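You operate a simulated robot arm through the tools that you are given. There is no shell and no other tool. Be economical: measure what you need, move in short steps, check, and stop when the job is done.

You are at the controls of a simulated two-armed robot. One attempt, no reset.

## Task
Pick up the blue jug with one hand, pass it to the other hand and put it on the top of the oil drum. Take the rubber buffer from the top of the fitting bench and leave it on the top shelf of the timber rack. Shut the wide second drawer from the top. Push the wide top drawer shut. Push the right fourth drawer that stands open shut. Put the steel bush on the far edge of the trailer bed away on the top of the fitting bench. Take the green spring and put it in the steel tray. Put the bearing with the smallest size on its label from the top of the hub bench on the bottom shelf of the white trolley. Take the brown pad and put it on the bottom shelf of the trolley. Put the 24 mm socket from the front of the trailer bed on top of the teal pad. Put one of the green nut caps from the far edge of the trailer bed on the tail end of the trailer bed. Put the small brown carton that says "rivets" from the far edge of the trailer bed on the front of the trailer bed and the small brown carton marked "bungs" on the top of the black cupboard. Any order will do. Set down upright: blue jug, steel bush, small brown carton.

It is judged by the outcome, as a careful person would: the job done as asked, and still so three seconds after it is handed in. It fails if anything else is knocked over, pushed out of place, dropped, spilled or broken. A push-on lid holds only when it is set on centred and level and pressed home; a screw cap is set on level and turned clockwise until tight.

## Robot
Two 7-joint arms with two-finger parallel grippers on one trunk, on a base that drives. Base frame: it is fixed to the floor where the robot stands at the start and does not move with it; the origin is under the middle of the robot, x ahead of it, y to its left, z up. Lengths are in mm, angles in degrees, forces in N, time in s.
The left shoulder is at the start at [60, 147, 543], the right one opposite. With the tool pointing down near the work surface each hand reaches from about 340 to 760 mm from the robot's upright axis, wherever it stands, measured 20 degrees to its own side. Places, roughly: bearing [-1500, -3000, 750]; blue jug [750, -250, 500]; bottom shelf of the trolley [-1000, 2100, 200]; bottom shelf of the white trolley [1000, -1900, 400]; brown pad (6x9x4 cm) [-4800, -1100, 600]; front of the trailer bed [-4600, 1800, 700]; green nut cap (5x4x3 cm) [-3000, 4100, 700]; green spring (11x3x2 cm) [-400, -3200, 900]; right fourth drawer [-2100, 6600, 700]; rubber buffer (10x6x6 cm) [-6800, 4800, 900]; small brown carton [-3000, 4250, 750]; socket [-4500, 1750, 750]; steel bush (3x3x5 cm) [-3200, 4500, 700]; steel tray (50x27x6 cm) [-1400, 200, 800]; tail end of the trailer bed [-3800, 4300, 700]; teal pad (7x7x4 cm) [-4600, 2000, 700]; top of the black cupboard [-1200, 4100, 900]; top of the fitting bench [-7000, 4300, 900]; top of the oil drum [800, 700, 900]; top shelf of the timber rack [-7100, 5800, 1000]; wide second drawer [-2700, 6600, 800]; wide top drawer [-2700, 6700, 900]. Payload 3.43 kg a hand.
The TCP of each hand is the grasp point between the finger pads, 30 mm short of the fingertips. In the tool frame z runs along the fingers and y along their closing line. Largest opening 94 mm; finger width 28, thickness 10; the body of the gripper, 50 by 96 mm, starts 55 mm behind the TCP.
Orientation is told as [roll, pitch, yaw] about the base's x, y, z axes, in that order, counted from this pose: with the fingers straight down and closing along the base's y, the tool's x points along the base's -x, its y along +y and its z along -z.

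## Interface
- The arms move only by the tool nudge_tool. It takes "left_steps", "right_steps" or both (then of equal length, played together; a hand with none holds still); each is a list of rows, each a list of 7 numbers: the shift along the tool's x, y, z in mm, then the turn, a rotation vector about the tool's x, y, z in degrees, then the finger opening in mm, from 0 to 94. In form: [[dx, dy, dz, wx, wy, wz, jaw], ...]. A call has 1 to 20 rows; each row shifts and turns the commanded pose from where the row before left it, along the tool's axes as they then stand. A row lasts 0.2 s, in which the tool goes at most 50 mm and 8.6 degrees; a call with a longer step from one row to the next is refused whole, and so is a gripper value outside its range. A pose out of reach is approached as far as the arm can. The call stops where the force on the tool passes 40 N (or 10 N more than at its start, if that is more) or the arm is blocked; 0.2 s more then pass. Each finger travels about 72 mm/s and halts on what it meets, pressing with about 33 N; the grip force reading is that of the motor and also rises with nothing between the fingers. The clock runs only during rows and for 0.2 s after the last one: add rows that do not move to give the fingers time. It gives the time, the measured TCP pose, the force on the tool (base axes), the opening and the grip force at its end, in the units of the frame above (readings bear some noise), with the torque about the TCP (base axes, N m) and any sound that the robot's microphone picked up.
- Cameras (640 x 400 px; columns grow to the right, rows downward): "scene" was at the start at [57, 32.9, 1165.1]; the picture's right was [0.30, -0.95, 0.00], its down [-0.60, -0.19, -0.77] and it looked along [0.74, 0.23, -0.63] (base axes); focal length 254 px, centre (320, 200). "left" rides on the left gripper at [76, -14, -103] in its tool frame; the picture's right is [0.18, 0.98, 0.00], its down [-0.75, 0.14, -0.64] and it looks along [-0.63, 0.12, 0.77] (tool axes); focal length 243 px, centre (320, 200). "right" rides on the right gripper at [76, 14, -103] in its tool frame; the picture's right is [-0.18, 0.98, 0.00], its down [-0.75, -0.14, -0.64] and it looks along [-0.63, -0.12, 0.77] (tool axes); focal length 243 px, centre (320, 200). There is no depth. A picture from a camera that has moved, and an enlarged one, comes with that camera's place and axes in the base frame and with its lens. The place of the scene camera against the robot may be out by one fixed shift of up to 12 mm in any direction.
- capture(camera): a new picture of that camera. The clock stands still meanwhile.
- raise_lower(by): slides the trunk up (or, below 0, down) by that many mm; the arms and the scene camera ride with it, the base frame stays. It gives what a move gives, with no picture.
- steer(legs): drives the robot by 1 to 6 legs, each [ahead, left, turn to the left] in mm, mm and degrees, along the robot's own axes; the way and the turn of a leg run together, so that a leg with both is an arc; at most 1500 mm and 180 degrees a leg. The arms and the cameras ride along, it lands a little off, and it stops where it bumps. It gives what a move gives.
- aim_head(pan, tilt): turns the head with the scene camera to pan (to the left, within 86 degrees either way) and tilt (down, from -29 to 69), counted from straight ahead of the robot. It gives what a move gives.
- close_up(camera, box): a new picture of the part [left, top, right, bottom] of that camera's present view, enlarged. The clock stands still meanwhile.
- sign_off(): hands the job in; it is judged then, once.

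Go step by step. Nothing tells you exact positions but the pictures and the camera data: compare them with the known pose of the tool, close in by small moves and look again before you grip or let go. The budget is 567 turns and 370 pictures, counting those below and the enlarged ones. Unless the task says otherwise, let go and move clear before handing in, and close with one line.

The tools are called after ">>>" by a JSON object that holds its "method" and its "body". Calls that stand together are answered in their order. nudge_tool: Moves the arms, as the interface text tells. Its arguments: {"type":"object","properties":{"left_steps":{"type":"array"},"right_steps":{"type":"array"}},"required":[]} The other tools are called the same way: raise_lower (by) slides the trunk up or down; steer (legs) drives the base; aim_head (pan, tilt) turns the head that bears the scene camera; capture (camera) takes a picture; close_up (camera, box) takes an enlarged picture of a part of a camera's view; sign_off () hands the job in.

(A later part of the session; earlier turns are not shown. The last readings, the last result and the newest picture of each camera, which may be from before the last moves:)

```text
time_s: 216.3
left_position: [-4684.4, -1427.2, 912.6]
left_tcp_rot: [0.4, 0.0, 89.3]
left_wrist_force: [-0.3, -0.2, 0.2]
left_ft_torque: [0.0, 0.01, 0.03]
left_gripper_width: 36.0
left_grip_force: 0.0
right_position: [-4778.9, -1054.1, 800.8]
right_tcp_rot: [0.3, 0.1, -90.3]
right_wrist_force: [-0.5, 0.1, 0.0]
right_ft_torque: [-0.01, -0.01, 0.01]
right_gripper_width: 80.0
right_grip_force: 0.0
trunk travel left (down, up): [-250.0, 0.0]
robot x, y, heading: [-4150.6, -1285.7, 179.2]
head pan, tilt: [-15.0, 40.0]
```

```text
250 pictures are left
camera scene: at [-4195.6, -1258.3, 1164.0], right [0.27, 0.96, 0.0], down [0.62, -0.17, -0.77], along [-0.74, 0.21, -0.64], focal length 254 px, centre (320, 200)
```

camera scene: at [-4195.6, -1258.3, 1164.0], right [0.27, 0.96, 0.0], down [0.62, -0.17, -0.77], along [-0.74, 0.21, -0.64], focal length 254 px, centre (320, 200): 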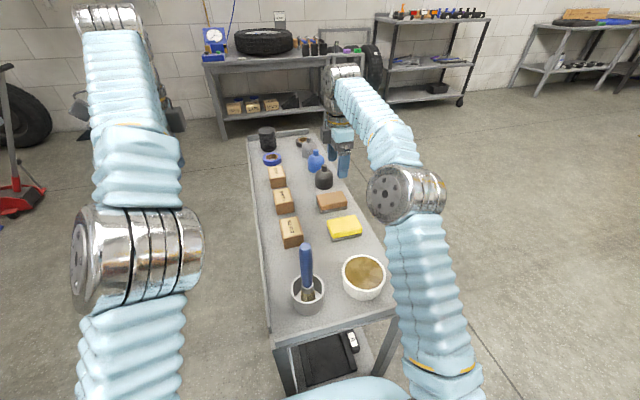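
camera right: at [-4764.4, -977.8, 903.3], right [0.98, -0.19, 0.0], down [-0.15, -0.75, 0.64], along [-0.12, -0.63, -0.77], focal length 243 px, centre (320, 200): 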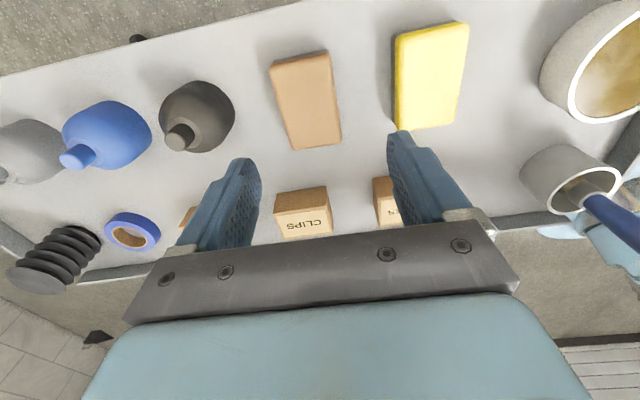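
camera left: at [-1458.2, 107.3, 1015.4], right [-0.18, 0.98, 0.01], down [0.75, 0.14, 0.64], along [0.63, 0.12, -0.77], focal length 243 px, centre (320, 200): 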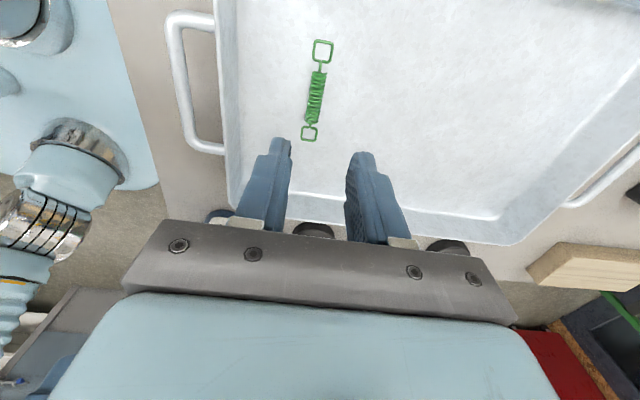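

>>> {"method": "nudge_tool", "body": {"right_steps": [[0, -15, 30, 0, 0, 0, 80], [0, 0, 40, 0, 0, 0, 80], [0, 0, 30, 0, 0, 0, 80], [0, 0, 0, 0, 0, 0, 80]]}}

>>> {"method": "capture", "body": {"camera": "right"}}

```text
time_s: 217.3
left_position: [-4684.6, -1426.0, 912.4]
left_tcp_rot: [0.4, 0.1, 89.2]
left_wrist_force: [-0.2, 0.2, -0.3]
left_ft_torque: [-0.02, 0.03, -0.04]
left_gripper_width: 36.1
left_grip_force: 0.1
right_position: [-4793.0, -1052.5, 698.7]
right_tcp_rot: [0.2, 0.0, -90.4]
right_wrist_force: [-0.3, -0.3, 0.5]
right_ft_torque: [-0.01, -0.02, 0.0]
right_gripper_width: 79.7
right_grip_force: 0.0
trunk travel left (down, up): [-250.0, 0.0]
robot x, y, heading: [-4149.9, -1286.3, 179.5]
head pan, tilt: [-15.0, 40.0]
```

```text
249 pictures are left
camera right: at [-4779.4, -976.8, 800.9], right [0.98, -0.19, 0.0], down [-0.15, -0.75, 0.64], along [-0.12, -0.63, -0.77], focal length 243 px, centre (320, 200)
```

right: 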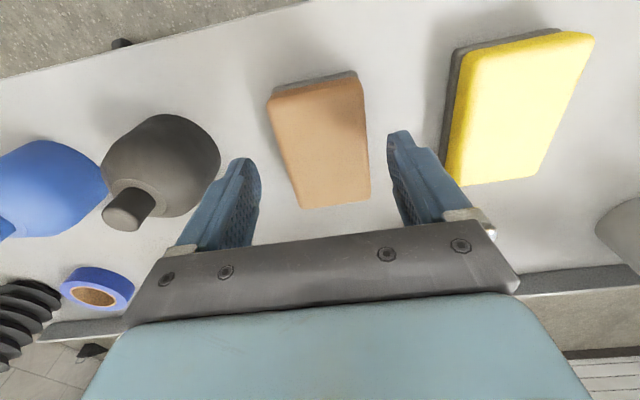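

>>> {"method": "nudge_tool", "body": {"right_steps": [[-14, 6, 0, 0, 0, 0, 80], [0, 0, 20, 0, 0, 0, 80], [0, 0, 20, 0, 0, 0, 80], [0, 0, 0, 0, 0, 0, 80]]}}

>>> {"method": "capture", "body": {"camera": "right"}}

```text
time_s: 218.3
left_position: [-4683.5, -1427.0, 913.6]
left_tcp_rot: [0.3, 0.0, 89.3]
left_wrist_force: [0.0, 1.0, -1.1]
left_ft_torque: [0.02, 0.03, -0.03]
left_gripper_width: 36.0
left_grip_force: 0.1
right_position: [-4788.3, -1066.7, 659.5]
right_tcp_rot: [0.2, 0.1, -90.4]
right_wrist_force: [-0.9, 0.4, -0.9]
right_ft_torque: [-0.02, -0.03, 0.04]
right_gripper_width: 79.9
right_grip_force: 0.0
trunk travel left (down, up): [-250.0, 0.0]
robot x, y, heading: [-4150.0, -1289.0, 179.4]
head pan, tilt: [-15.0, 40.0]
```

```text
248 pictures are left
camera right: at [-4773.9, -991.7, 761.8], right [0.98, -0.19, 0.0], down [-0.15, -0.75, 0.64], along [-0.12, -0.63, -0.77], focal length 243 px, centre (320, 200)
```

right: 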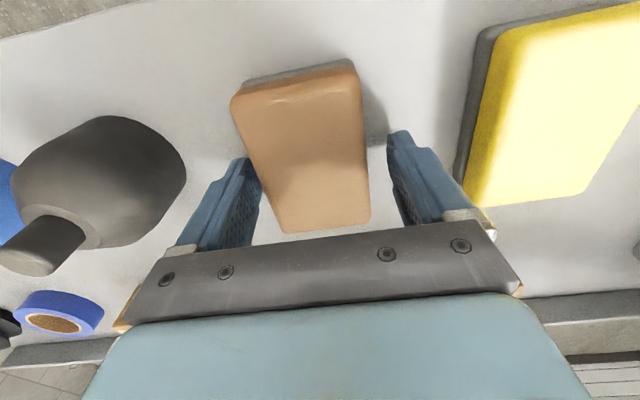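

>>> {"method": "nudge_tool", "body": {"right_steps": [[0, 0, 8, 0, 0, 0, 80], [0, 0, 8, 0, 0, 0, 80], [0, 0, 0, 0, 0, 0, 80], [0, 0, 0, 0, 0, 0, 40], [0, 0, 0, 0, 0, 0, 40], [0, 0, 0, 0, 0, 0, 40]]}}

>>> {"method": "nudge_tool", "body": {"right_steps": [[0, 0, -20, 0, 0, 0, 40], [0, 0, -20, 0, 0, 0, 40], [0, 0, 0, 0, 0, 0, 40]]}}

>>> {"method": "capture", "body": {"camera": "right"}}

```text
time_s: 219.1
left_position: [-4682.9, -1427.0, 913.1]
left_tcp_rot: [0.4, 0.1, 89.2]
left_wrist_force: [0.9, 0.2, -0.2]
left_ft_torque: [-0.02, 0.0, 0.01]
left_gripper_width: 36.0
left_grip_force: 0.1
right_position: [-4788.6, -1067.0, 650.5]
right_tcp_rot: [-0.3, -0.1, -90.4]
right_wrist_force: [3.2, 0.1, 16.9]
right_ft_torque: [-0.19, -0.7, 0.09]
right_gripper_width: 63.9
right_grip_force: 18.8
trunk travel left (down, up): [-250.0, 0.0]
robot x, y, heading: [-4147.9, -1286.6, 179.6]
head pan, tilt: [-15.0, 40.0]
stopped in row 4 (right hand): the force on the tool passed its limit at 42 N (the readings are from after the stop); the commanded pose is now the measured one
```

```text
time_s: 219.9
left_position: [-4683.7, -1426.7, 913.3]
left_tcp_rot: [0.5, 0.0, 89.3]
left_wrist_force: [0.4, 0.4, 0.0]
left_ft_torque: [-0.03, 0.0, -0.03]
left_gripper_width: 35.8
left_grip_force: 0.0
right_position: [-4788.1, -1068.5, 686.4]
right_tcp_rot: [0.0, 0.1, -90.5]
right_wrist_force: [-0.5, -0.8, -0.4]
right_ft_torque: [-0.01, 0.0, 0.02]
right_gripper_width: 63.5
right_grip_force: 33.0
trunk travel left (down, up): [-250.0, 0.0]
robot x, y, heading: [-4146.7, -1290.7, 179.3]
head pan, tilt: [-15.0, 40.0]
```

```text
247 pictures are left
camera right: at [-4773.6, -991.6, 789.6], right [0.98, -0.19, 0.0], down [-0.15, -0.75, 0.64], along [-0.12, -0.63, -0.77], focal length 243 px, centre (320, 200)
```

right: 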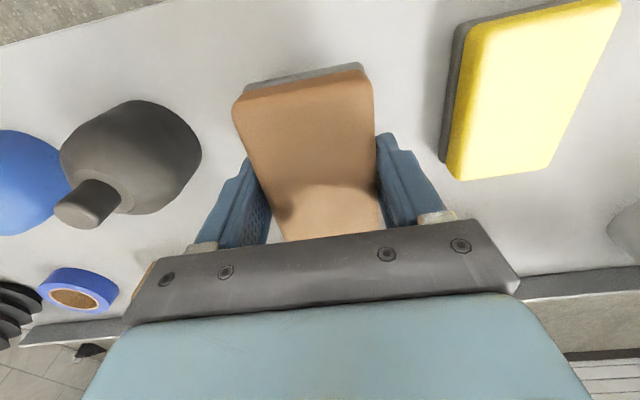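

Pad held. I lift it, back out, go round the south end of the cart and head to the trailer's west side.

>>> {"method": "nudge_tool", "body": {"right_steps": [[0, 0, -40, 0, 0, 0, 40], [0, 0, -40, 0, 0, 0, 40], [0, 0, -40, 0, 0, 0, 40], [0, 0, -40, 0, 0, 0, 40], [0, 0, 0, 0, 0, 0, 40]]}}

>>> {"method": "steer", "body": {"legs": [[-420, 0, 0], [0, 480, 0]]}}

>>> {"method": "aim_head", "body": {"pan": -20, "tilt": 15}}

>>> {"method": "capture", "body": {"camera": "scene"}}

```text
time_s: 221.1
left_position: [-4684.0, -1426.4, 913.4]
left_tcp_rot: [0.4, -0.1, 89.3]
left_wrist_force: [-0.9, 0.3, -0.7]
left_ft_torque: [-0.03, 0.02, 0.01]
left_gripper_width: 36.3
left_grip_force: 0.0
right_position: [-4785.3, -1067.4, 814.9]
right_tcp_rot: [0.1, 0.0, -90.4]
right_wrist_force: [0.1, -0.7, 0.1]
right_ft_torque: [0.02, 0.0, 0.02]
right_gripper_width: 63.6
right_grip_force: 32.6
right hand out of reach, approached as far as the arm can: row 4
trunk travel left (down, up): [-250.0, 0.0]
robot x, y, heading: [-4148.8, -1286.8, 179.5]
head pan, tilt: [-15.0, 40.0]
```

```text
time_s: 226.2
left_position: [-4273.8, -1910.7, 913.0]
left_tcp_rot: [0.4, 0.0, 88.9]
left_wrist_force: [-0.2, -0.6, 0.8]
left_ft_torque: [0.0, 0.01, 0.0]
left_gripper_width: 36.1
left_grip_force: 0.3
right_position: [-4373.5, -1549.6, 814.7]
right_tcp_rot: [0.0, -0.1, -90.9]
right_wrist_force: [1.0, 0.3, -0.4]
right_ft_torque: [0.01, -0.01, 0.0]
right_gripper_width: 63.5
right_grip_force: 33.0
trunk travel left (down, up): [-250.0, 0.0]
robot x, y, heading: [-3738.0, -1778.9, 179.1]
head pan, tilt: [-15.0, 40.0]
```

```text
time_s: 227.0
left_position: [-4273.8, -1910.9, 912.6]
left_tcp_rot: [0.4, 0.1, 88.9]
left_wrist_force: [0.2, 0.7, 0.4]
left_ft_torque: [-0.04, -0.02, -0.01]
left_gripper_width: 36.1
left_grip_force: 0.1
right_position: [-4373.3, -1550.2, 815.6]
right_tcp_rot: [0.0, 0.0, -90.7]
right_wrist_force: [0.0, -0.2, -0.5]
right_ft_torque: [0.01, -0.02, 0.01]
right_gripper_width: 63.5
right_grip_force: 32.8
trunk travel left (down, up): [-250.0, 0.0]
robot x, y, heading: [-3737.1, -1773.7, 179.1]
head pan, tilt: [-20.0, 15.0]
```

```text
246 pictures are left
camera scene: at [-3789.6, -1734.6, 1203.5], right [0.36, 0.93, 0.0], down [0.24, -0.09, -0.97], along [-0.9, 0.35, -0.26], focal length 254 px, centre (320, 200)
```

scene: 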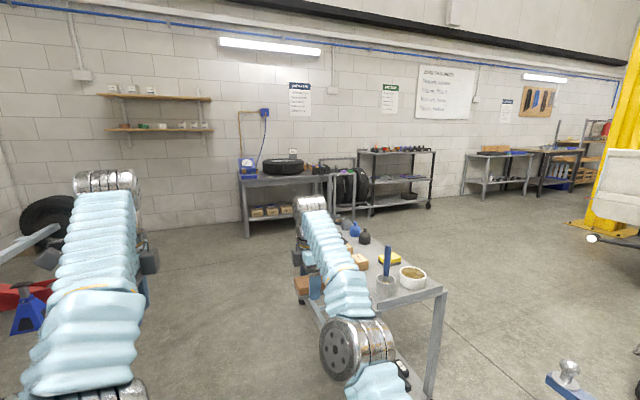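

>>> {"method": "steer", "body": {"legs": [[1500, 0, 0], [400, 0, 0], [0, 0, -90]]}}

>>> {"method": "aim_head", "body": {"pan": 0, "tilt": 15}}

>>> {"method": "capture", "body": {"camera": "scene"}}

```text
time_s: 240.4
left_position: [-5748.1, -1201.4, 913.6]
left_tcp_rot: [0.4, 0.0, -3.0]
left_wrist_force: [0.0, 0.3, 0.3]
left_ft_torque: [-0.02, -0.02, 0.0]
left_gripper_width: 36.2
left_grip_force: 0.1
right_position: [-5383.9, -1113.5, 815.9]
right_tcp_rot: [0.0, 0.1, 177.4]
right_wrist_force: [0.3, -0.5, -0.3]
right_ft_torque: [0.0, 0.02, 0.03]
right_gripper_width: 63.4
right_grip_force: 32.8
trunk travel left (down, up): [-250.0, 0.0]
robot x, y, heading: [-5627.8, -1740.8, 87.2]
head pan, tilt: [-20.0, 15.0]
```

```text
time_s: 241.2
left_position: [-5747.8, -1201.4, 913.0]
left_tcp_rot: [0.3, 0.0, -3.1]
left_wrist_force: [-0.4, 0.2, -0.5]
left_ft_torque: [0.0, -0.01, -0.02]
left_gripper_width: 35.8
left_grip_force: 0.1
right_position: [-5383.4, -1114.3, 815.6]
right_tcp_rot: [0.0, 0.0, 177.3]
right_wrist_force: [0.3, -0.7, -1.4]
right_ft_torque: [-0.01, -0.02, -0.02]
right_gripper_width: 63.6
right_grip_force: 32.9
trunk travel left (down, up): [-250.0, 0.0]
robot x, y, heading: [-5629.8, -1738.4, 87.3]
head pan, tilt: [0.0, 15.0]
```

```text
245 pictures are left
camera scene: at [-5622.2, -1669.9, 1203.5], right [1.0, -0.05, 0.0], down [-0.01, -0.26, -0.97], along [0.05, 0.96, -0.26], focal length 254 px, centre (320, 200)
```

scene: 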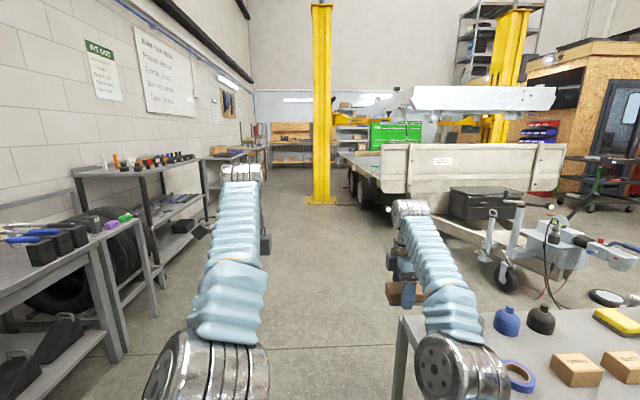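

>>> {"method": "steer", "body": {"legs": [[0, 160, 2.7], [1500, 0, 0], [1500, 0, 0], [400, 0, 0]]}}

>>> {"method": "aim_head", "body": {"pan": -65, "tilt": 25}}

>>> {"method": "capture", "body": {"camera": "scene"}}

```text
time_s: 259.0
left_position: [-6102.5, 2219.2, 913.4]
left_tcp_rot: [0.4, -0.1, 3.2]
left_wrist_force: [0.6, -0.1, 0.5]
left_ft_torque: [-0.02, -0.01, 0.02]
left_gripper_width: 36.1
left_grip_force: 0.1
right_position: [-5748.5, 2344.9, 815.5]
right_tcp_rot: [0.0, 0.0, -176.6]
right_wrist_force: [0.3, 0.2, -0.6]
right_ft_torque: [0.03, 0.0, 0.0]
right_gripper_width: 63.6
right_grip_force: 32.9
trunk travel left (down, up): [-250.0, 0.0]
robot x, y, heading: [-5928.3, 1696.6, 93.7]
head pan, tilt: [0.0, 15.0]
```

```text
time_s: 260.3
left_position: [-6101.5, 2219.4, 913.4]
left_tcp_rot: [0.4, 0.0, 3.2]
left_wrist_force: [-0.3, -0.3, 0.5]
left_ft_torque: [0.0, -0.01, 0.01]
left_gripper_width: 36.3
left_grip_force: 0.0
right_position: [-5749.9, 2345.8, 815.3]
right_tcp_rot: [0.0, 0.0, -176.5]
right_wrist_force: [-0.2, 0.2, 0.5]
right_ft_torque: [0.02, -0.02, 0.02]
right_gripper_width: 63.5
right_grip_force: 33.3
trunk travel left (down, up): [-250.0, 0.0]
robot x, y, heading: [-5927.1, 1694.2, 93.5]
head pan, tilt: [-65.0, 25.0]
```

```text
244 pictures are left
camera scene: at [-5838.3, 1716.7, 1187.3], right [0.48, -0.88, 0.0], down [-0.37, -0.2, -0.91], along [0.8, 0.43, -0.42], focal length 254 px, centre (320, 200)
```

scene: 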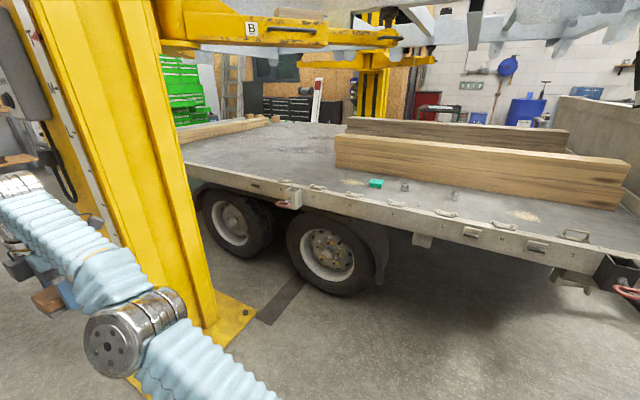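

Teal pad sits near [-4696, 2028] and two sockets near [-4667,1891] and [-4656,1686], close to the trailer's west edge. I tuck the right hand in, turn to face the bed and drive up.

>>> {"method": "nudge_tool", "body": {"right_steps": [[0, 45, -20, 0, 0, 0, 40], [0, 45, -20, 0, 0, 0, 40], [0, 45, -20, 0, 0, 0, 40], [0, 45, -20, 0, 0, 0, 40], [0, 45, -20, 0, 0, 0, 40], [0, 45, -20, 0, 0, 0, 40], [0, 0, 0, 0, 0, 0, 40]], "left_steps": [[0, -30, -12, 0, 0, 0, 60], [0, -30, -12, 0, 0, 0, 60], [0, -30, -12, 0, 0, 0, 60], [0, -30, -12, 0, 0, 0, 60], [0, -30, -12, 0, 0, 0, 60], [0, 0, 0, 0, 0, 0, 60], [0, 0, 0, 0, 0, 0, 60]]}}

>>> {"method": "steer", "body": {"legs": [[0, 0, -93.5], [500, 0, 0]]}}

>>> {"method": "aim_head", "body": {"pan": 0, "tilt": 30}}

>>> {"method": "capture", "body": {"camera": "scene"}}

```text
time_s: 261.9
left_position: [-6093.2, 2069.5, 970.8]
left_tcp_rot: [0.4, 0.0, 3.2]
left_wrist_force: [-0.1, 0.4, -0.1]
left_ft_torque: [0.02, -0.04, -0.01]
left_gripper_width: 60.1
left_grip_force: 0.1
right_position: [-5732.3, 2176.4, 907.2]
right_tcp_rot: [-0.2, 0.0, -176.5]
right_wrist_force: [0.0, -0.3, -0.9]
right_ft_torque: [0.02, 0.05, -0.01]
right_gripper_width: 63.6
right_grip_force: 33.1
right hand out of reach, approached as far as the arm can: row 1, 2, 3
trunk travel left (down, up): [-250.0, 0.0]
robot x, y, heading: [-5925.8, 1698.2, 93.5]
head pan, tilt: [-65.0, 25.0]
```

```text
time_s: 268.9
left_position: [-5033.5, 1820.8, 970.7]
left_tcp_rot: [0.4, -0.1, -91.4]
left_wrist_force: [-0.4, 0.2, 0.2]
left_ft_torque: [0.0, 0.04, -0.04]
left_gripper_width: 59.9
left_grip_force: 0.0
right_position: [-4955.0, 1451.9, 905.2]
right_tcp_rot: [0.1, -0.1, 88.9]
right_wrist_force: [0.2, -0.5, -0.7]
right_ft_torque: [0.0, 0.01, -0.01]
right_gripper_width: 63.6
right_grip_force: 33.2
trunk travel left (down, up): [-250.0, 0.0]
robot x, y, heading: [-5416.5, 1685.0, -1.4]
head pan, tilt: [-65.0, 25.0]
```

```text
time_s: 270.3
left_position: [-5033.2, 1820.6, 970.9]
left_tcp_rot: [0.3, 0.0, -91.4]
left_wrist_force: [-0.3, -0.1, -0.1]
left_ft_torque: [-0.01, -0.02, -0.02]
left_gripper_width: 59.9
left_grip_force: 0.0
right_position: [-4954.3, 1451.0, 905.7]
right_tcp_rot: [-0.1, 0.0, 89.0]
right_wrist_force: [0.1, 0.6, 0.1]
right_ft_torque: [-0.01, 0.05, 0.0]
right_gripper_width: 63.3
right_grip_force: 32.8
trunk travel left (down, up): [-250.0, 0.0]
robot x, y, heading: [-5421.6, 1685.8, -1.1]
head pan, tilt: [0.0, 30.0]
```

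```text
243 pictures are left
camera scene: at [-5354.0, 1689.7, 1179.4], right [-0.02, -1.0, 0.0], down [-0.5, 0.01, -0.87], along [0.87, -0.02, -0.5], focal length 254 px, centre (320, 200)
```

scene: 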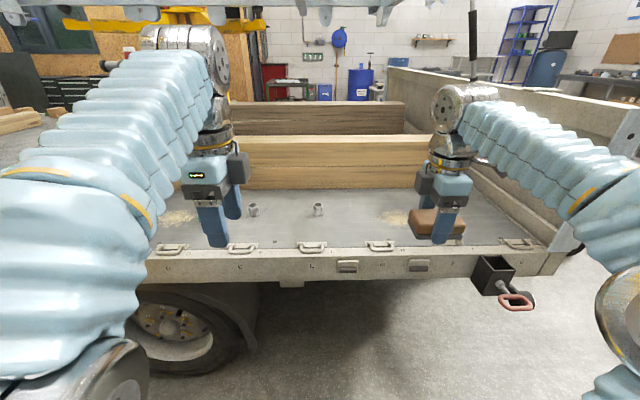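

>>> {"method": "close_up", "body": {"camera": "scene", "box": [230, 180, 350, 260]}}

```text
5.00 times, centred on (290, 220) of scene
camera zoom: at [-5354.0, 1689.7, 1179.4], right [-0.02, -1.0, 0.0], down [-0.5, 0.01, -0.87], along [0.87, -0.02, -0.5], focal length 1269 px, centre (470, 100)
```

zoom: 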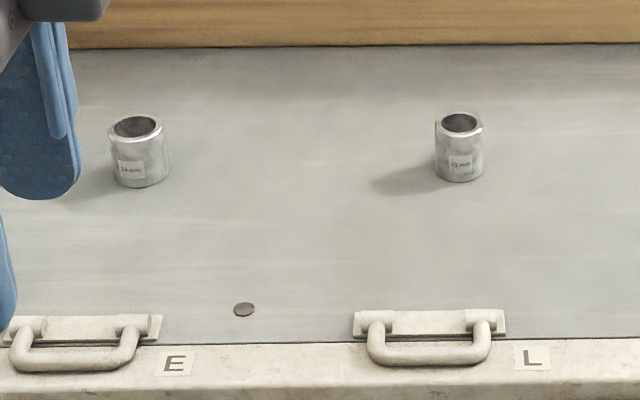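

>>> {"method": "close_up", "body": {"camera": "scene", "box": [244, 198, 268, 222]}}

>>> {"method": "close_up", "body": {"camera": "scene", "box": [306, 196, 330, 220]}}

```text
16.00 times, centred on (256, 210) of scene
camera zoom: at [-5354.0, 1689.7, 1179.4], right [-0.02, -1.0, 0.0], down [-0.5, 0.01, -0.87], along [0.87, -0.02, -0.5], focal length 4061 px, centre (1344, 40)
```

zoom: 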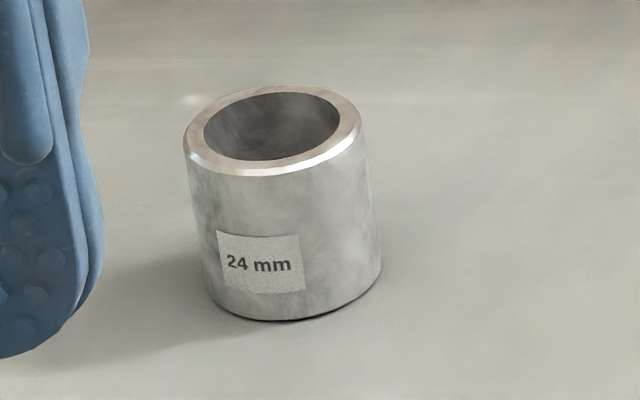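

```text
16.00 times, centred on (318, 208) of scene
camera zoom: at [-5354.0, 1689.7, 1179.4], right [-0.02, -1.0, 0.0], down [-0.5, 0.01, -0.87], along [0.87, -0.02, -0.5], focal length 4061 px, centre (352, 72)
```

zoom: 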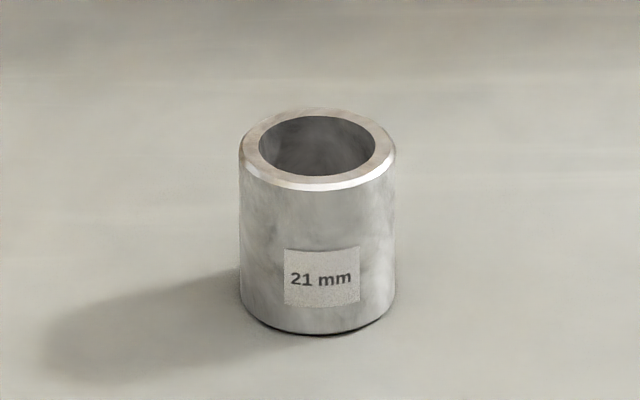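

>>> {"method": "steer", "body": {"legs": [[230, 0, 1.2]]}}

>>> {"method": "nudge_tool", "body": {"left_steps": [[15, 30, 30, 0, 0, 0, 60], [15, 30, 30, 0, 0, 0, 60], [15, 30, 30, 0, 0, 0, 60], [15, 30, 30, 0, 0, 0, 60], [0, 0, 0, 0, 0, 0, 60]]}}

>>> {"method": "capture", "body": {"camera": "left"}}

>>> {"method": "capture", "body": {"camera": "scene"}}

```text
time_s: 272.0
left_position: [-4802.7, 1825.1, 971.3]
left_tcp_rot: [0.3, 0.0, -90.2]
left_wrist_force: [1.1, 0.1, -0.4]
left_ft_torque: [0.03, -0.01, 0.01]
left_gripper_width: 60.1
left_grip_force: 0.1
right_position: [-4716.0, 1459.0, 905.3]
right_tcp_rot: [0.0, 0.0, 90.1]
right_wrist_force: [0.1, 0.7, 0.3]
right_ft_torque: [0.01, 0.01, -0.02]
right_gripper_width: 63.5
right_grip_force: 33.5
trunk travel left (down, up): [-250.0, 0.0]
robot x, y, heading: [-5187.9, 1682.2, 0.0]
head pan, tilt: [0.0, 30.0]
```

```text
time_s: 273.2
left_position: [-4679.5, 1885.0, 851.9]
left_tcp_rot: [0.4, 0.0, -90.3]
left_wrist_force: [-0.4, -0.2, 0.5]
left_ft_torque: [0.03, 0.0, 0.0]
left_gripper_width: 60.0
left_grip_force: 0.0
right_position: [-4715.5, 1458.6, 904.8]
right_tcp_rot: [0.0, 0.0, 90.1]
right_wrist_force: [0.1, -0.1, -1.0]
right_ft_torque: [0.01, -0.01, 0.0]
right_gripper_width: 63.5
right_grip_force: 32.8
trunk travel left (down, up): [-250.0, 0.0]
robot x, y, heading: [-5185.6, 1682.9, -0.1]
head pan, tilt: [0.0, 30.0]
```

```text
239 pictures are left
camera left: at [-4693.7, 1962.2, 953.4], right [0.98, 0.18, 0.01], down [0.13, -0.75, 0.64], along [0.12, -0.63, -0.77], focal length 243 px, centre (320, 200)
```

left: 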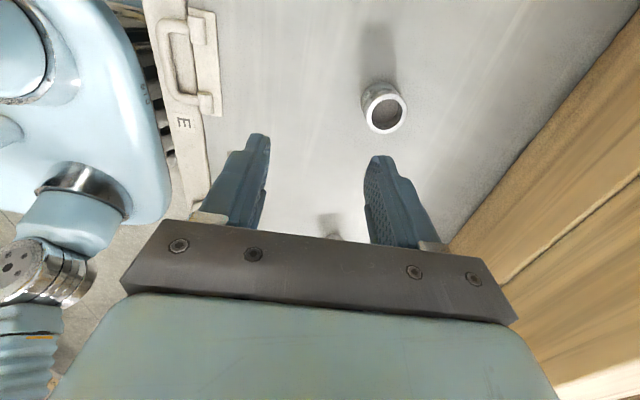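

```text
238 pictures are left
camera scene: at [-5120.2, 1688.4, 1179.3], right [0.0, -1.0, 0.0], down [-0.5, 0.0, -0.87], along [0.87, 0.0, -0.5], focal length 254 px, centre (320, 200)
```

scene: 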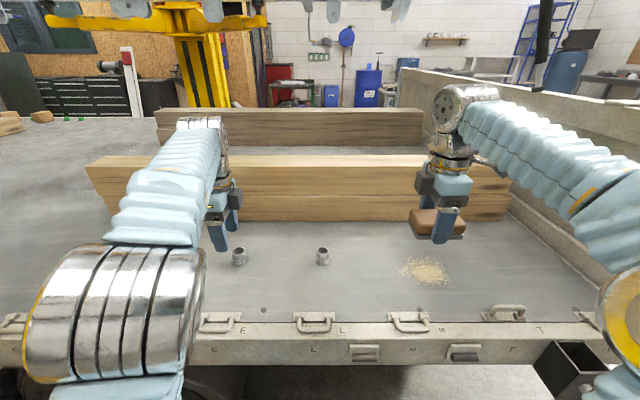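

>>> {"method": "nudge_tool", "body": {"left_steps": [[7, 27, 0, 0, 0, 0, 60], [6, 26, 0, 0, 0, 0, 60], [0, 0, 30, 0, 0, 0, 60], [0, 0, 20, 0, 0, 0, 60], [0, 0, 0, 0, 0, 0, 60]]}}

>>> {"method": "capture", "body": {"camera": "left"}}

```text
time_s: 274.4
left_position: [-4642.7, 1891.0, 805.0]
left_tcp_rot: [0.4, 0.1, -90.3]
left_wrist_force: [-0.4, 1.2, -0.5]
left_ft_torque: [0.02, 0.0, 0.0]
left_gripper_width: 60.2
left_grip_force: 0.0
left hand out of reach, approached as far as the arm can: row 2
right_position: [-4715.4, 1458.5, 905.8]
right_tcp_rot: [-0.1, -0.1, 90.1]
right_wrist_force: [0.6, -0.5, -0.1]
right_ft_torque: [0.01, 0.0, 0.01]
right_gripper_width: 63.5
right_grip_force: 32.6
trunk travel left (down, up): [-250.0, 0.0]
robot x, y, heading: [-5185.5, 1682.5, -0.0]
head pan, tilt: [0.0, 30.0]
```

```text
237 pictures are left
camera left: at [-4658.7, 1968.0, 905.9], right [0.98, 0.18, 0.01], down [0.13, -0.75, 0.64], along [0.12, -0.63, -0.77], focal length 243 px, centre (320, 200)
```

left: 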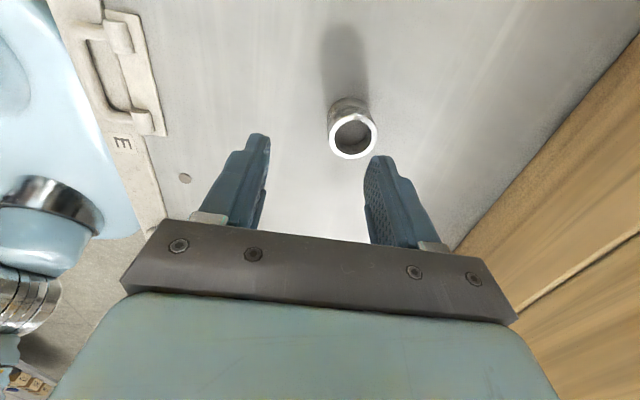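

>>> {"method": "nudge_tool", "body": {"left_steps": [[13, 20, 0, 0, 0, 0, 60], [0, 0, 12, 0, 0, 0, 60], [0, 0, 0, 0, 0, 0, 60]]}}

>>> {"method": "capture", "body": {"camera": "left"}}

```text
time_s: 275.2
left_position: [-4632.6, 1899.3, 790.9]
left_tcp_rot: [0.4, 0.1, -90.1]
left_wrist_force: [0.0, -0.4, 0.1]
left_ft_torque: [0.0, -0.01, 0.0]
left_gripper_width: 60.0
left_grip_force: 0.1
left hand out of reach, approached as far as the arm can: row 1
right_position: [-4716.2, 1458.3, 906.0]
right_tcp_rot: [0.0, 0.1, 90.1]
right_wrist_force: [0.2, -0.1, -0.6]
right_ft_torque: [0.0, 0.01, 0.07]
right_gripper_width: 63.2
right_grip_force: 33.1
trunk travel left (down, up): [-250.0, 0.0]
robot x, y, heading: [-5184.6, 1680.3, -0.1]
head pan, tilt: [0.0, 30.0]
```

```text
236 pictures are left
camera left: at [-4648.6, 1975.2, 893.2], right [0.98, 0.18, 0.01], down [0.13, -0.75, 0.64], along [0.12, -0.63, -0.77], focal length 243 px, centre (320, 200)
```

left: 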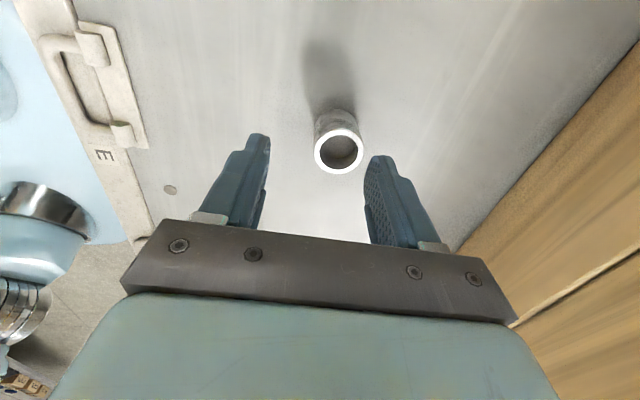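

>>> {"method": "steer", "body": {"legs": [[12, 6, 0]]}}

>>> {"method": "nudge_tool", "body": {"left_steps": [[0, 0, 10, 0, 0, 0, 66], [0, 0, 10, 0, 0, 0, 66], [0, 0, 0, 0, 0, 0, 66]]}}

>>> {"method": "capture", "body": {"camera": "left"}}

```text
time_s: 276.0
left_position: [-4620.4, 1905.5, 790.4]
left_tcp_rot: [0.5, 0.0, -90.1]
left_wrist_force: [-0.1, 0.0, 0.7]
left_ft_torque: [-0.03, -0.02, -0.01]
left_gripper_width: 59.9
left_grip_force: 0.1
right_position: [-4703.4, 1464.8, 905.5]
right_tcp_rot: [0.0, 0.0, 90.2]
right_wrist_force: [0.3, 0.8, -0.8]
right_ft_torque: [0.0, 0.02, 0.03]
right_gripper_width: 63.5
right_grip_force: 33.0
trunk travel left (down, up): [-250.0, 0.0]
robot x, y, heading: [-5173.1, 1685.1, 0.3]
head pan, tilt: [0.0, 30.0]
```

```text
time_s: 276.8
left_position: [-4620.6, 1905.8, 770.4]
left_tcp_rot: [0.4, 0.0, -90.1]
left_wrist_force: [-0.4, -0.2, 0.2]
left_ft_torque: [-0.01, 0.01, 0.01]
left_gripper_width: 66.1
left_grip_force: 0.0
right_position: [-4703.8, 1463.6, 904.6]
right_tcp_rot: [-0.1, 0.1, 90.0]
right_wrist_force: [-1.0, -0.2, -0.3]
right_ft_torque: [-0.03, -0.01, 0.0]
right_gripper_width: 63.6
right_grip_force: 32.7
trunk travel left (down, up): [-250.0, 0.0]
robot x, y, heading: [-5177.4, 1686.7, -0.2]
head pan, tilt: [0.0, 30.0]
```

```text
235 pictures are left
camera left: at [-4636.6, 1980.9, 873.0], right [0.98, 0.18, 0.01], down [0.13, -0.75, 0.64], along [0.12, -0.63, -0.77], focal length 243 px, centre (320, 200)
```

left: 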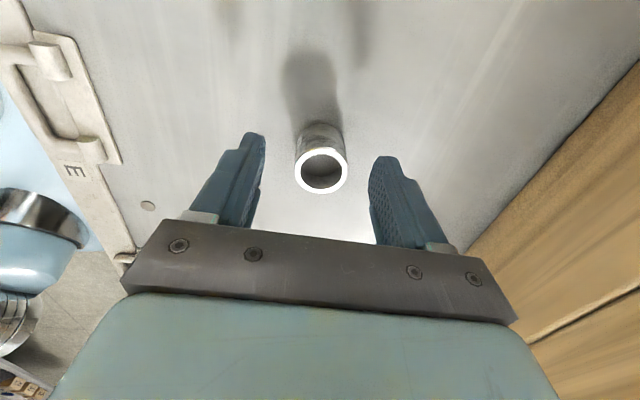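

>>> {"method": "nudge_tool", "body": {"left_steps": [[0, 0, 8, 0, 0, 0, 66], [0, 0, 0, 0, 0, 0, 10], [0, 0, 0, 0, 0, 0, 10], [0, 0, 0, 0, 0, 0, 10], [0, 0, 0, 0, 0, 0, 10]]}}

>>> {"method": "nudge_tool", "body": {"left_steps": [[0, 0, -25, 0, 0, 0, 10], [0, 0, -25, 0, 0, 0, 10], [0, 0, 0, 0, 0, 0, 10]]}}

>>> {"method": "capture", "body": {"camera": "left"}}

```text
time_s: 278.0
left_position: [-4621.5, 1904.3, 762.8]
left_tcp_rot: [0.4, 0.0, -90.2]
left_wrist_force: [-0.8, 0.4, 0.2]
left_ft_torque: [0.03, 0.03, -0.02]
left_gripper_width: 36.0
left_grip_force: 32.8
right_position: [-4703.2, 1464.4, 905.2]
right_tcp_rot: [0.1, 0.0, 90.1]
right_wrist_force: [1.3, 0.4, -1.3]
right_ft_torque: [0.01, 0.01, 0.02]
right_gripper_width: 63.6
right_grip_force: 32.8
trunk travel left (down, up): [-250.0, 0.0]
robot x, y, heading: [-5179.2, 1688.2, -0.0]
head pan, tilt: [0.0, 30.0]
```

```text
time_s: 278.8
left_position: [-4620.2, 1902.3, 815.3]
left_tcp_rot: [0.7, 0.1, -90.5]
left_wrist_force: [-0.1, 0.0, -0.8]
left_ft_torque: [0.04, 0.0, -0.01]
left_gripper_width: 35.7
left_grip_force: 32.5
left hand out of reach, approached as far as the arm can: row 2
right_position: [-4702.9, 1464.7, 905.3]
right_tcp_rot: [0.0, 0.0, 90.2]
right_wrist_force: [0.0, -0.3, -1.2]
right_ft_torque: [0.02, -0.05, 0.01]
right_gripper_width: 63.5
right_grip_force: 32.7
trunk travel left (down, up): [-250.0, 0.0]
robot x, y, heading: [-5176.6, 1692.5, 0.1]
head pan, tilt: [0.0, 30.0]
```

```text
234 pictures are left
camera left: at [-4636.7, 1978.3, 917.3], right [0.98, 0.18, 0.01], down [0.13, -0.76, 0.64], along [0.12, -0.63, -0.77], focal length 243 px, centre (320, 200)
```

left: 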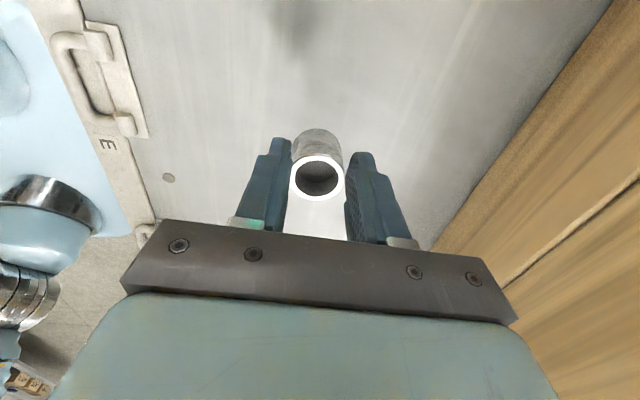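

>>> {"method": "aim_head", "body": {"pan": 35, "tilt": 35}}

>>> {"method": "capture", "body": {"camera": "scene"}}

```text
time_s: 279.8
left_position: [-4620.5, 1901.9, 815.5]
left_tcp_rot: [0.7, 0.2, -90.4]
left_wrist_force: [0.1, -0.6, -0.9]
left_ft_torque: [0.03, 0.04, 0.01]
left_gripper_width: 35.9
left_grip_force: 33.0
right_position: [-4703.7, 1464.4, 905.6]
right_tcp_rot: [0.0, 0.1, 90.1]
right_wrist_force: [-0.3, -0.3, -0.3]
right_ft_torque: [0.0, -0.01, 0.02]
right_gripper_width: 63.3
right_grip_force: 32.9
trunk travel left (down, up): [-250.0, 0.0]
robot x, y, heading: [-5171.5, 1687.7, -0.1]
head pan, tilt: [35.0, 35.0]
```

```text
233 pictures are left
camera scene: at [-5126.5, 1744.9, 1171.6], right [0.57, -0.82, 0.0], down [-0.47, -0.33, -0.82], along [0.67, 0.47, -0.57], focal length 254 px, centre (320, 200)
```

scene: 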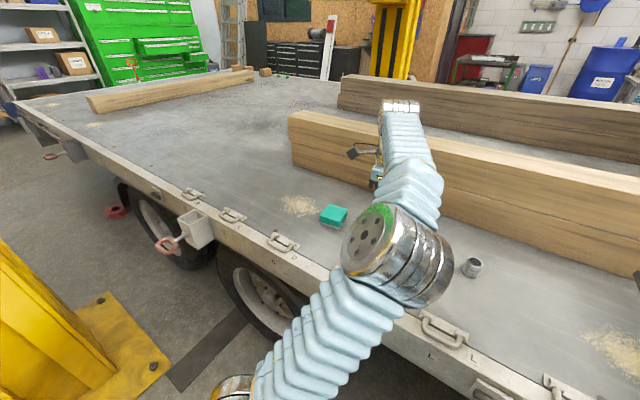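

>>> {"method": "nudge_tool", "body": {"left_steps": [[0, -18, -12, 0, 0, 0, 10], [0, -17, -15, 0, 0, 0, 10], [0, 0, 0, 0, 0, 0, 10]]}}

>>> {"method": "steer", "body": {"legs": [[15, 138, 0]]}}

>>> {"method": "capture", "body": {"camera": "left"}}

>>> {"method": "capture", "body": {"camera": "scene"}}

```text
time_s: 280.6
left_position: [-4657.5, 1903.4, 841.4]
left_tcp_rot: [0.4, 0.1, -90.2]
left_wrist_force: [0.0, 0.5, 0.0]
left_ft_torque: [0.03, -0.01, -0.02]
left_gripper_width: 35.8
left_grip_force: 33.4
right_position: [-4704.0, 1465.3, 905.3]
right_tcp_rot: [0.0, 0.1, 90.1]
right_wrist_force: [-0.4, 0.1, -0.6]
right_ft_torque: [-0.01, 0.01, 0.02]
right_gripper_width: 63.5
right_grip_force: 33.1
trunk travel left (down, up): [-250.0, 0.0]
robot x, y, heading: [-5172.5, 1688.5, -0.0]
head pan, tilt: [35.0, 35.0]
```

```text
time_s: 281.9
left_position: [-4643.2, 2039.4, 842.8]
left_tcp_rot: [0.4, 0.0, -90.0]
left_wrist_force: [-0.1, -0.4, -0.9]
left_ft_torque: [0.02, 0.0, 0.0]
left_gripper_width: 35.9
left_grip_force: 33.2
right_position: [-4689.0, 1600.5, 904.4]
right_tcp_rot: [0.0, 0.0, 90.2]
right_wrist_force: [-0.6, -0.4, -1.5]
right_ft_torque: [0.03, -0.01, 0.01]
right_gripper_width: 63.9
right_grip_force: 33.2
trunk travel left (down, up): [-250.0, 0.0]
robot x, y, heading: [-5156.9, 1824.8, -0.0]
head pan, tilt: [35.0, 35.0]
```

```text
232 pictures are left
camera left: at [-4658.9, 2115.8, 944.1], right [0.98, 0.18, 0.01], down [0.14, -0.75, 0.64], along [0.12, -0.63, -0.77], focal length 243 px, centre (320, 200)
```

left: 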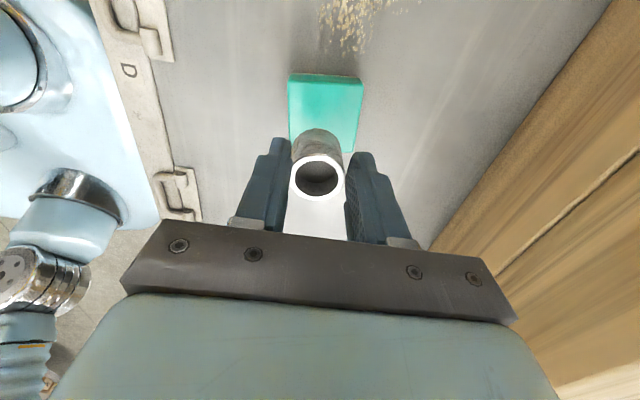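

```text
231 pictures are left
camera scene: at [-5111.8, 1880.3, 1171.6], right [0.57, -0.82, 0.0], down [-0.47, -0.33, -0.82], along [0.67, 0.47, -0.57], focal length 254 px, centre (320, 200)
```

scene: 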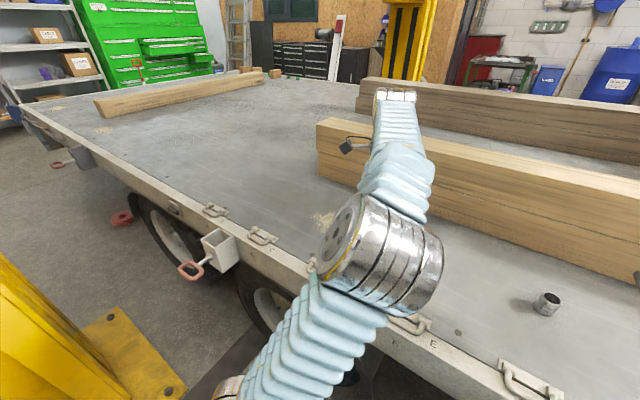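

>>> {"method": "close_up", "body": {"camera": "left", "box": [220, 60, 420, 260]}}

```text
2.00 times, centred on (320, 160) of left
camera zoom: at [-4658.9, 2115.8, 944.1], right [0.98, 0.18, 0.01], down [0.14, -0.75, 0.64], along [0.12, -0.63, -0.77], focal length 485 px, centre (320, 280)
```

zoom: 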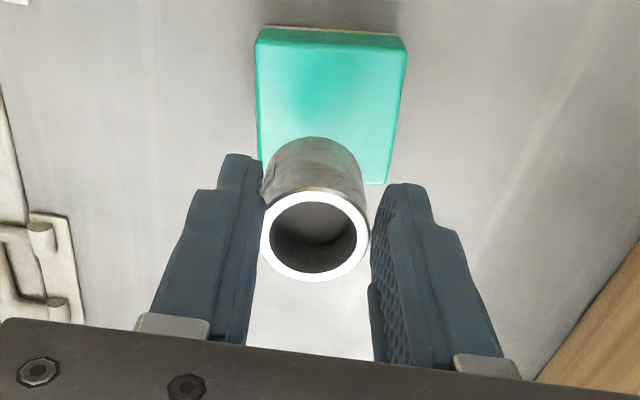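

>>> {"method": "nudge_tool", "body": {"left_steps": [[14, 0, 0, 0, 0, 0, 10], [0, 0, 15, 0, 0, 0, 10], [0, 0, 12, 0, 0, 0, 10], [0, 0, 4, 0, 0, 0, 10], [0, 0, 0, 0, 0, 0, 10]]}}

>>> {"method": "close_up", "body": {"camera": "left", "box": [220, 60, 420, 260]}}

```text
time_s: 283.1
left_position: [-4642.4, 2052.7, 811.2]
left_tcp_rot: [0.4, 0.0, -90.2]
left_wrist_force: [0.1, 0.7, -0.8]
left_ft_torque: [0.08, -0.01, 0.02]
left_gripper_width: 35.7
left_grip_force: 33.4
right_position: [-4687.2, 1601.1, 904.8]
right_tcp_rot: [0.0, 0.1, 90.2]
right_wrist_force: [-0.4, -0.7, -0.4]
right_ft_torque: [-0.01, 0.02, 0.01]
right_gripper_width: 63.4
right_grip_force: 32.5
trunk travel left (down, up): [-250.0, 0.0]
robot x, y, heading: [-5158.6, 1819.9, 0.1]
head pan, tilt: [35.0, 35.0]
```

```text
2.00 times, centred on (320, 160) of left
camera zoom: at [-4658.2, 2129.6, 913.1], right [0.98, 0.18, 0.01], down [0.14, -0.75, 0.64], along [0.12, -0.63, -0.77], focal length 485 px, centre (320, 280)
```

zoom: 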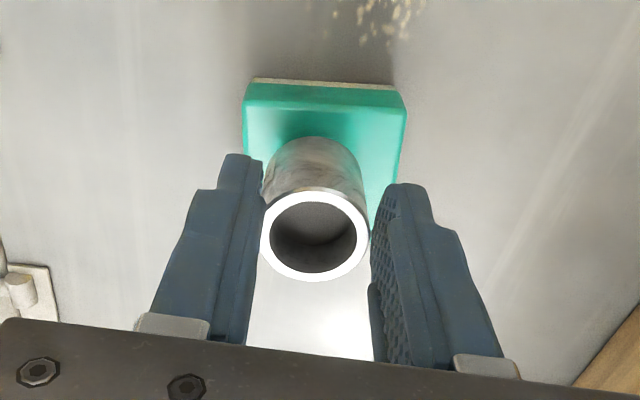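

>>> {"method": "nudge_tool", "body": {"left_steps": [[7, 0, 0, 0, 0, 0, 10], [0, 0, 2, 0, 0, 0, 10], [0, 0, 2, 0, 0, 0, 10], [0, 0, 2, 0, 0, 0, 10], [0, 0, 0, 0, 0, 0, 10]]}}

>>> {"method": "close_up", "body": {"camera": "left", "box": [220, 60, 420, 260]}}

```text
time_s: 284.3
left_position: [-4641.7, 2061.8, 805.3]
left_tcp_rot: [0.4, 0.1, -90.0]
left_wrist_force: [0.3, -0.3, -1.3]
left_ft_torque: [0.01, 0.03, 0.02]
left_gripper_width: 35.8
left_grip_force: 33.6
right_position: [-4688.7, 1601.1, 904.2]
right_tcp_rot: [0.0, 0.1, 90.2]
right_wrist_force: [-0.2, 0.5, -0.7]
right_ft_torque: [0.0, 0.01, 0.0]
right_gripper_width: 63.4
right_grip_force: 32.9
trunk travel left (down, up): [-250.0, 0.0]
robot x, y, heading: [-5159.6, 1821.0, 0.1]
head pan, tilt: [35.0, 35.0]
```

```text
2.00 times, centred on (320, 160) of left
camera zoom: at [-4658.1, 2137.1, 907.3], right [0.98, 0.18, 0.01], down [0.14, -0.75, 0.64], along [0.12, -0.63, -0.77], focal length 485 px, centre (320, 280)
```

zoom: 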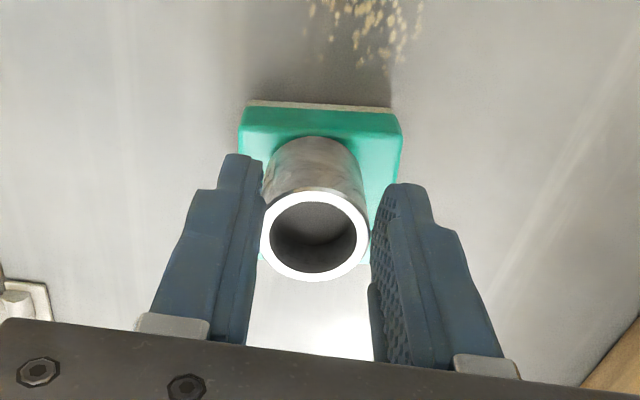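

>>> {"method": "nudge_tool", "body": {"left_steps": [[-2, 0, 2, 0, 0, 0, 10], [0, 0, 2, 0, 0, 0, 10], [0, 0, 2, 0, 0, 0, 10], [0, 0, 0, 0, 0, 0, 10]]}}

```text
time_s: 285.3
left_position: [-4642.2, 2059.5, 798.4]
left_tcp_rot: [0.3, 0.1, -90.0]
left_wrist_force: [0.6, -0.1, -1.5]
left_ft_torque: [0.01, 0.02, 0.02]
left_gripper_width: 35.7
left_grip_force: 33.3
right_position: [-4688.3, 1601.0, 906.0]
right_tcp_rot: [0.0, 0.1, 90.2]
right_wrist_force: [0.2, -0.5, 0.3]
right_ft_torque: [-0.01, -0.03, 0.05]
right_gripper_width: 63.7
right_grip_force: 33.1
trunk travel left (down, up): [-250.0, 0.0]
robot x, y, heading: [-5158.7, 1823.5, 0.2]
head pan, tilt: [35.0, 35.0]
```

>>> {"method": "nudge_tool", "body": {"left_steps": [[0, 0, 1.5, 0, 0, 0, 10], [0, 0, 1.5, 0, 0, 0, 10], [0, 0, 1.5, 0, 0, 0, 10], [0, 0, 0, 0, 0, 0, 10]]}}

>>> {"method": "close_up", "body": {"camera": "left", "box": [220, 60, 420, 260]}}

```text
time_s: 286.3
left_position: [-4643.1, 2059.7, 793.9]
left_tcp_rot: [0.5, 0.0, -90.1]
left_wrist_force: [0.5, -0.7, 1.5]
left_ft_torque: [0.04, 0.02, -0.02]
left_gripper_width: 35.8
left_grip_force: 32.3
right_position: [-4689.1, 1601.5, 905.8]
right_tcp_rot: [0.0, 0.1, 90.2]
right_wrist_force: [0.6, 0.3, -0.2]
right_ft_torque: [0.02, -0.01, 0.01]
right_gripper_width: 63.6
right_grip_force: 33.1
trunk travel left (down, up): [-250.0, 0.0]
robot x, y, heading: [-5159.4, 1821.9, 0.0]
head pan, tilt: [35.0, 35.0]
```

```text
2.00 times, centred on (320, 160) of left
camera zoom: at [-4658.7, 2135.3, 897.0], right [0.98, 0.18, 0.01], down [0.14, -0.75, 0.64], along [0.12, -0.63, -0.77], focal length 485 px, centre (320, 280)
```

zoom: 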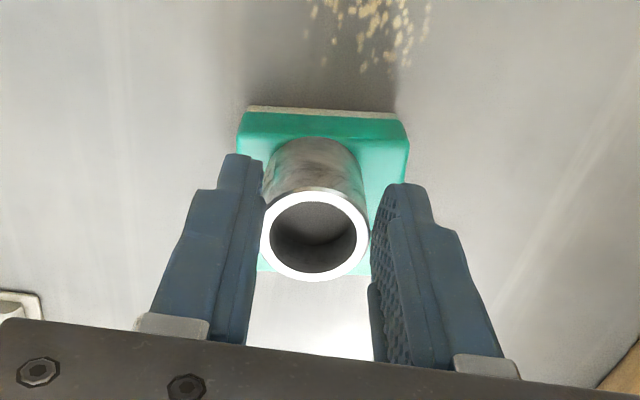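

>>> {"method": "nudge_tool", "body": {"left_steps": [[0, 0, 1, 0, 0, 0, 10], [0, 0, 0, 0, 0, 0, 10]]}}

>>> {"method": "nudge_tool", "body": {"left_steps": [[0, 0, 0, 0, 0, 0, 44], [0, 0, 0, 0, 0, 0, 56], [0, 0, 0, 0, 0, 0, 60], [0, 0, -20, 0, 0, 0, 60], [0, 0, -30, 0, 0, 0, 60], [0, 0, 0, 0, 0, 0, 60]]}}

>>> {"method": "capture", "body": {"camera": "left"}}

```text
time_s: 286.9
left_position: [-4642.2, 2060.1, 794.6]
left_tcp_rot: [0.6, 0.1, -90.0]
left_wrist_force: [-1.4, 1.4, 11.0]
left_ft_torque: [-0.09, 0.2, -0.01]
left_gripper_width: 35.7
left_grip_force: 33.2
right_position: [-4689.8, 1600.9, 906.0]
right_tcp_rot: [0.0, 0.1, 90.2]
right_wrist_force: [-0.4, 0.5, -0.7]
right_ft_torque: [-0.04, -0.01, -0.01]
right_gripper_width: 63.5
right_grip_force: 33.3
trunk travel left (down, up): [-250.0, 0.0]
robot x, y, heading: [-5157.7, 1820.7, 0.2]
head pan, tilt: [35.0, 35.0]
```

```text
time_s: 288.3
left_position: [-4642.4, 2060.7, 844.2]
left_tcp_rot: [0.4, 0.1, -90.0]
left_wrist_force: [-1.3, 0.2, -0.3]
left_ft_torque: [0.01, -0.04, 0.02]
left_gripper_width: 60.0
left_grip_force: 0.0
right_position: [-4688.2, 1601.6, 905.1]
right_tcp_rot: [-0.1, 0.0, 90.2]
right_wrist_force: [0.2, 0.7, -1.0]
right_ft_torque: [-0.01, 0.0, 0.0]
right_gripper_width: 63.4
right_grip_force: 33.1
trunk travel left (down, up): [-250.0, 0.0]
robot x, y, heading: [-5159.8, 1822.4, 0.0]
head pan, tilt: [35.0, 35.0]
```

```text
226 pictures are left
camera left: at [-4658.9, 2136.3, 946.1], right [0.98, 0.18, 0.01], down [0.14, -0.75, 0.64], along [0.12, -0.63, -0.77], focal length 243 px, centre (320, 200)
```

left: 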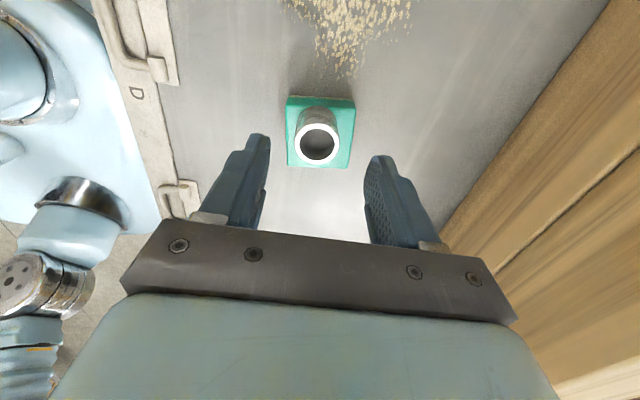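

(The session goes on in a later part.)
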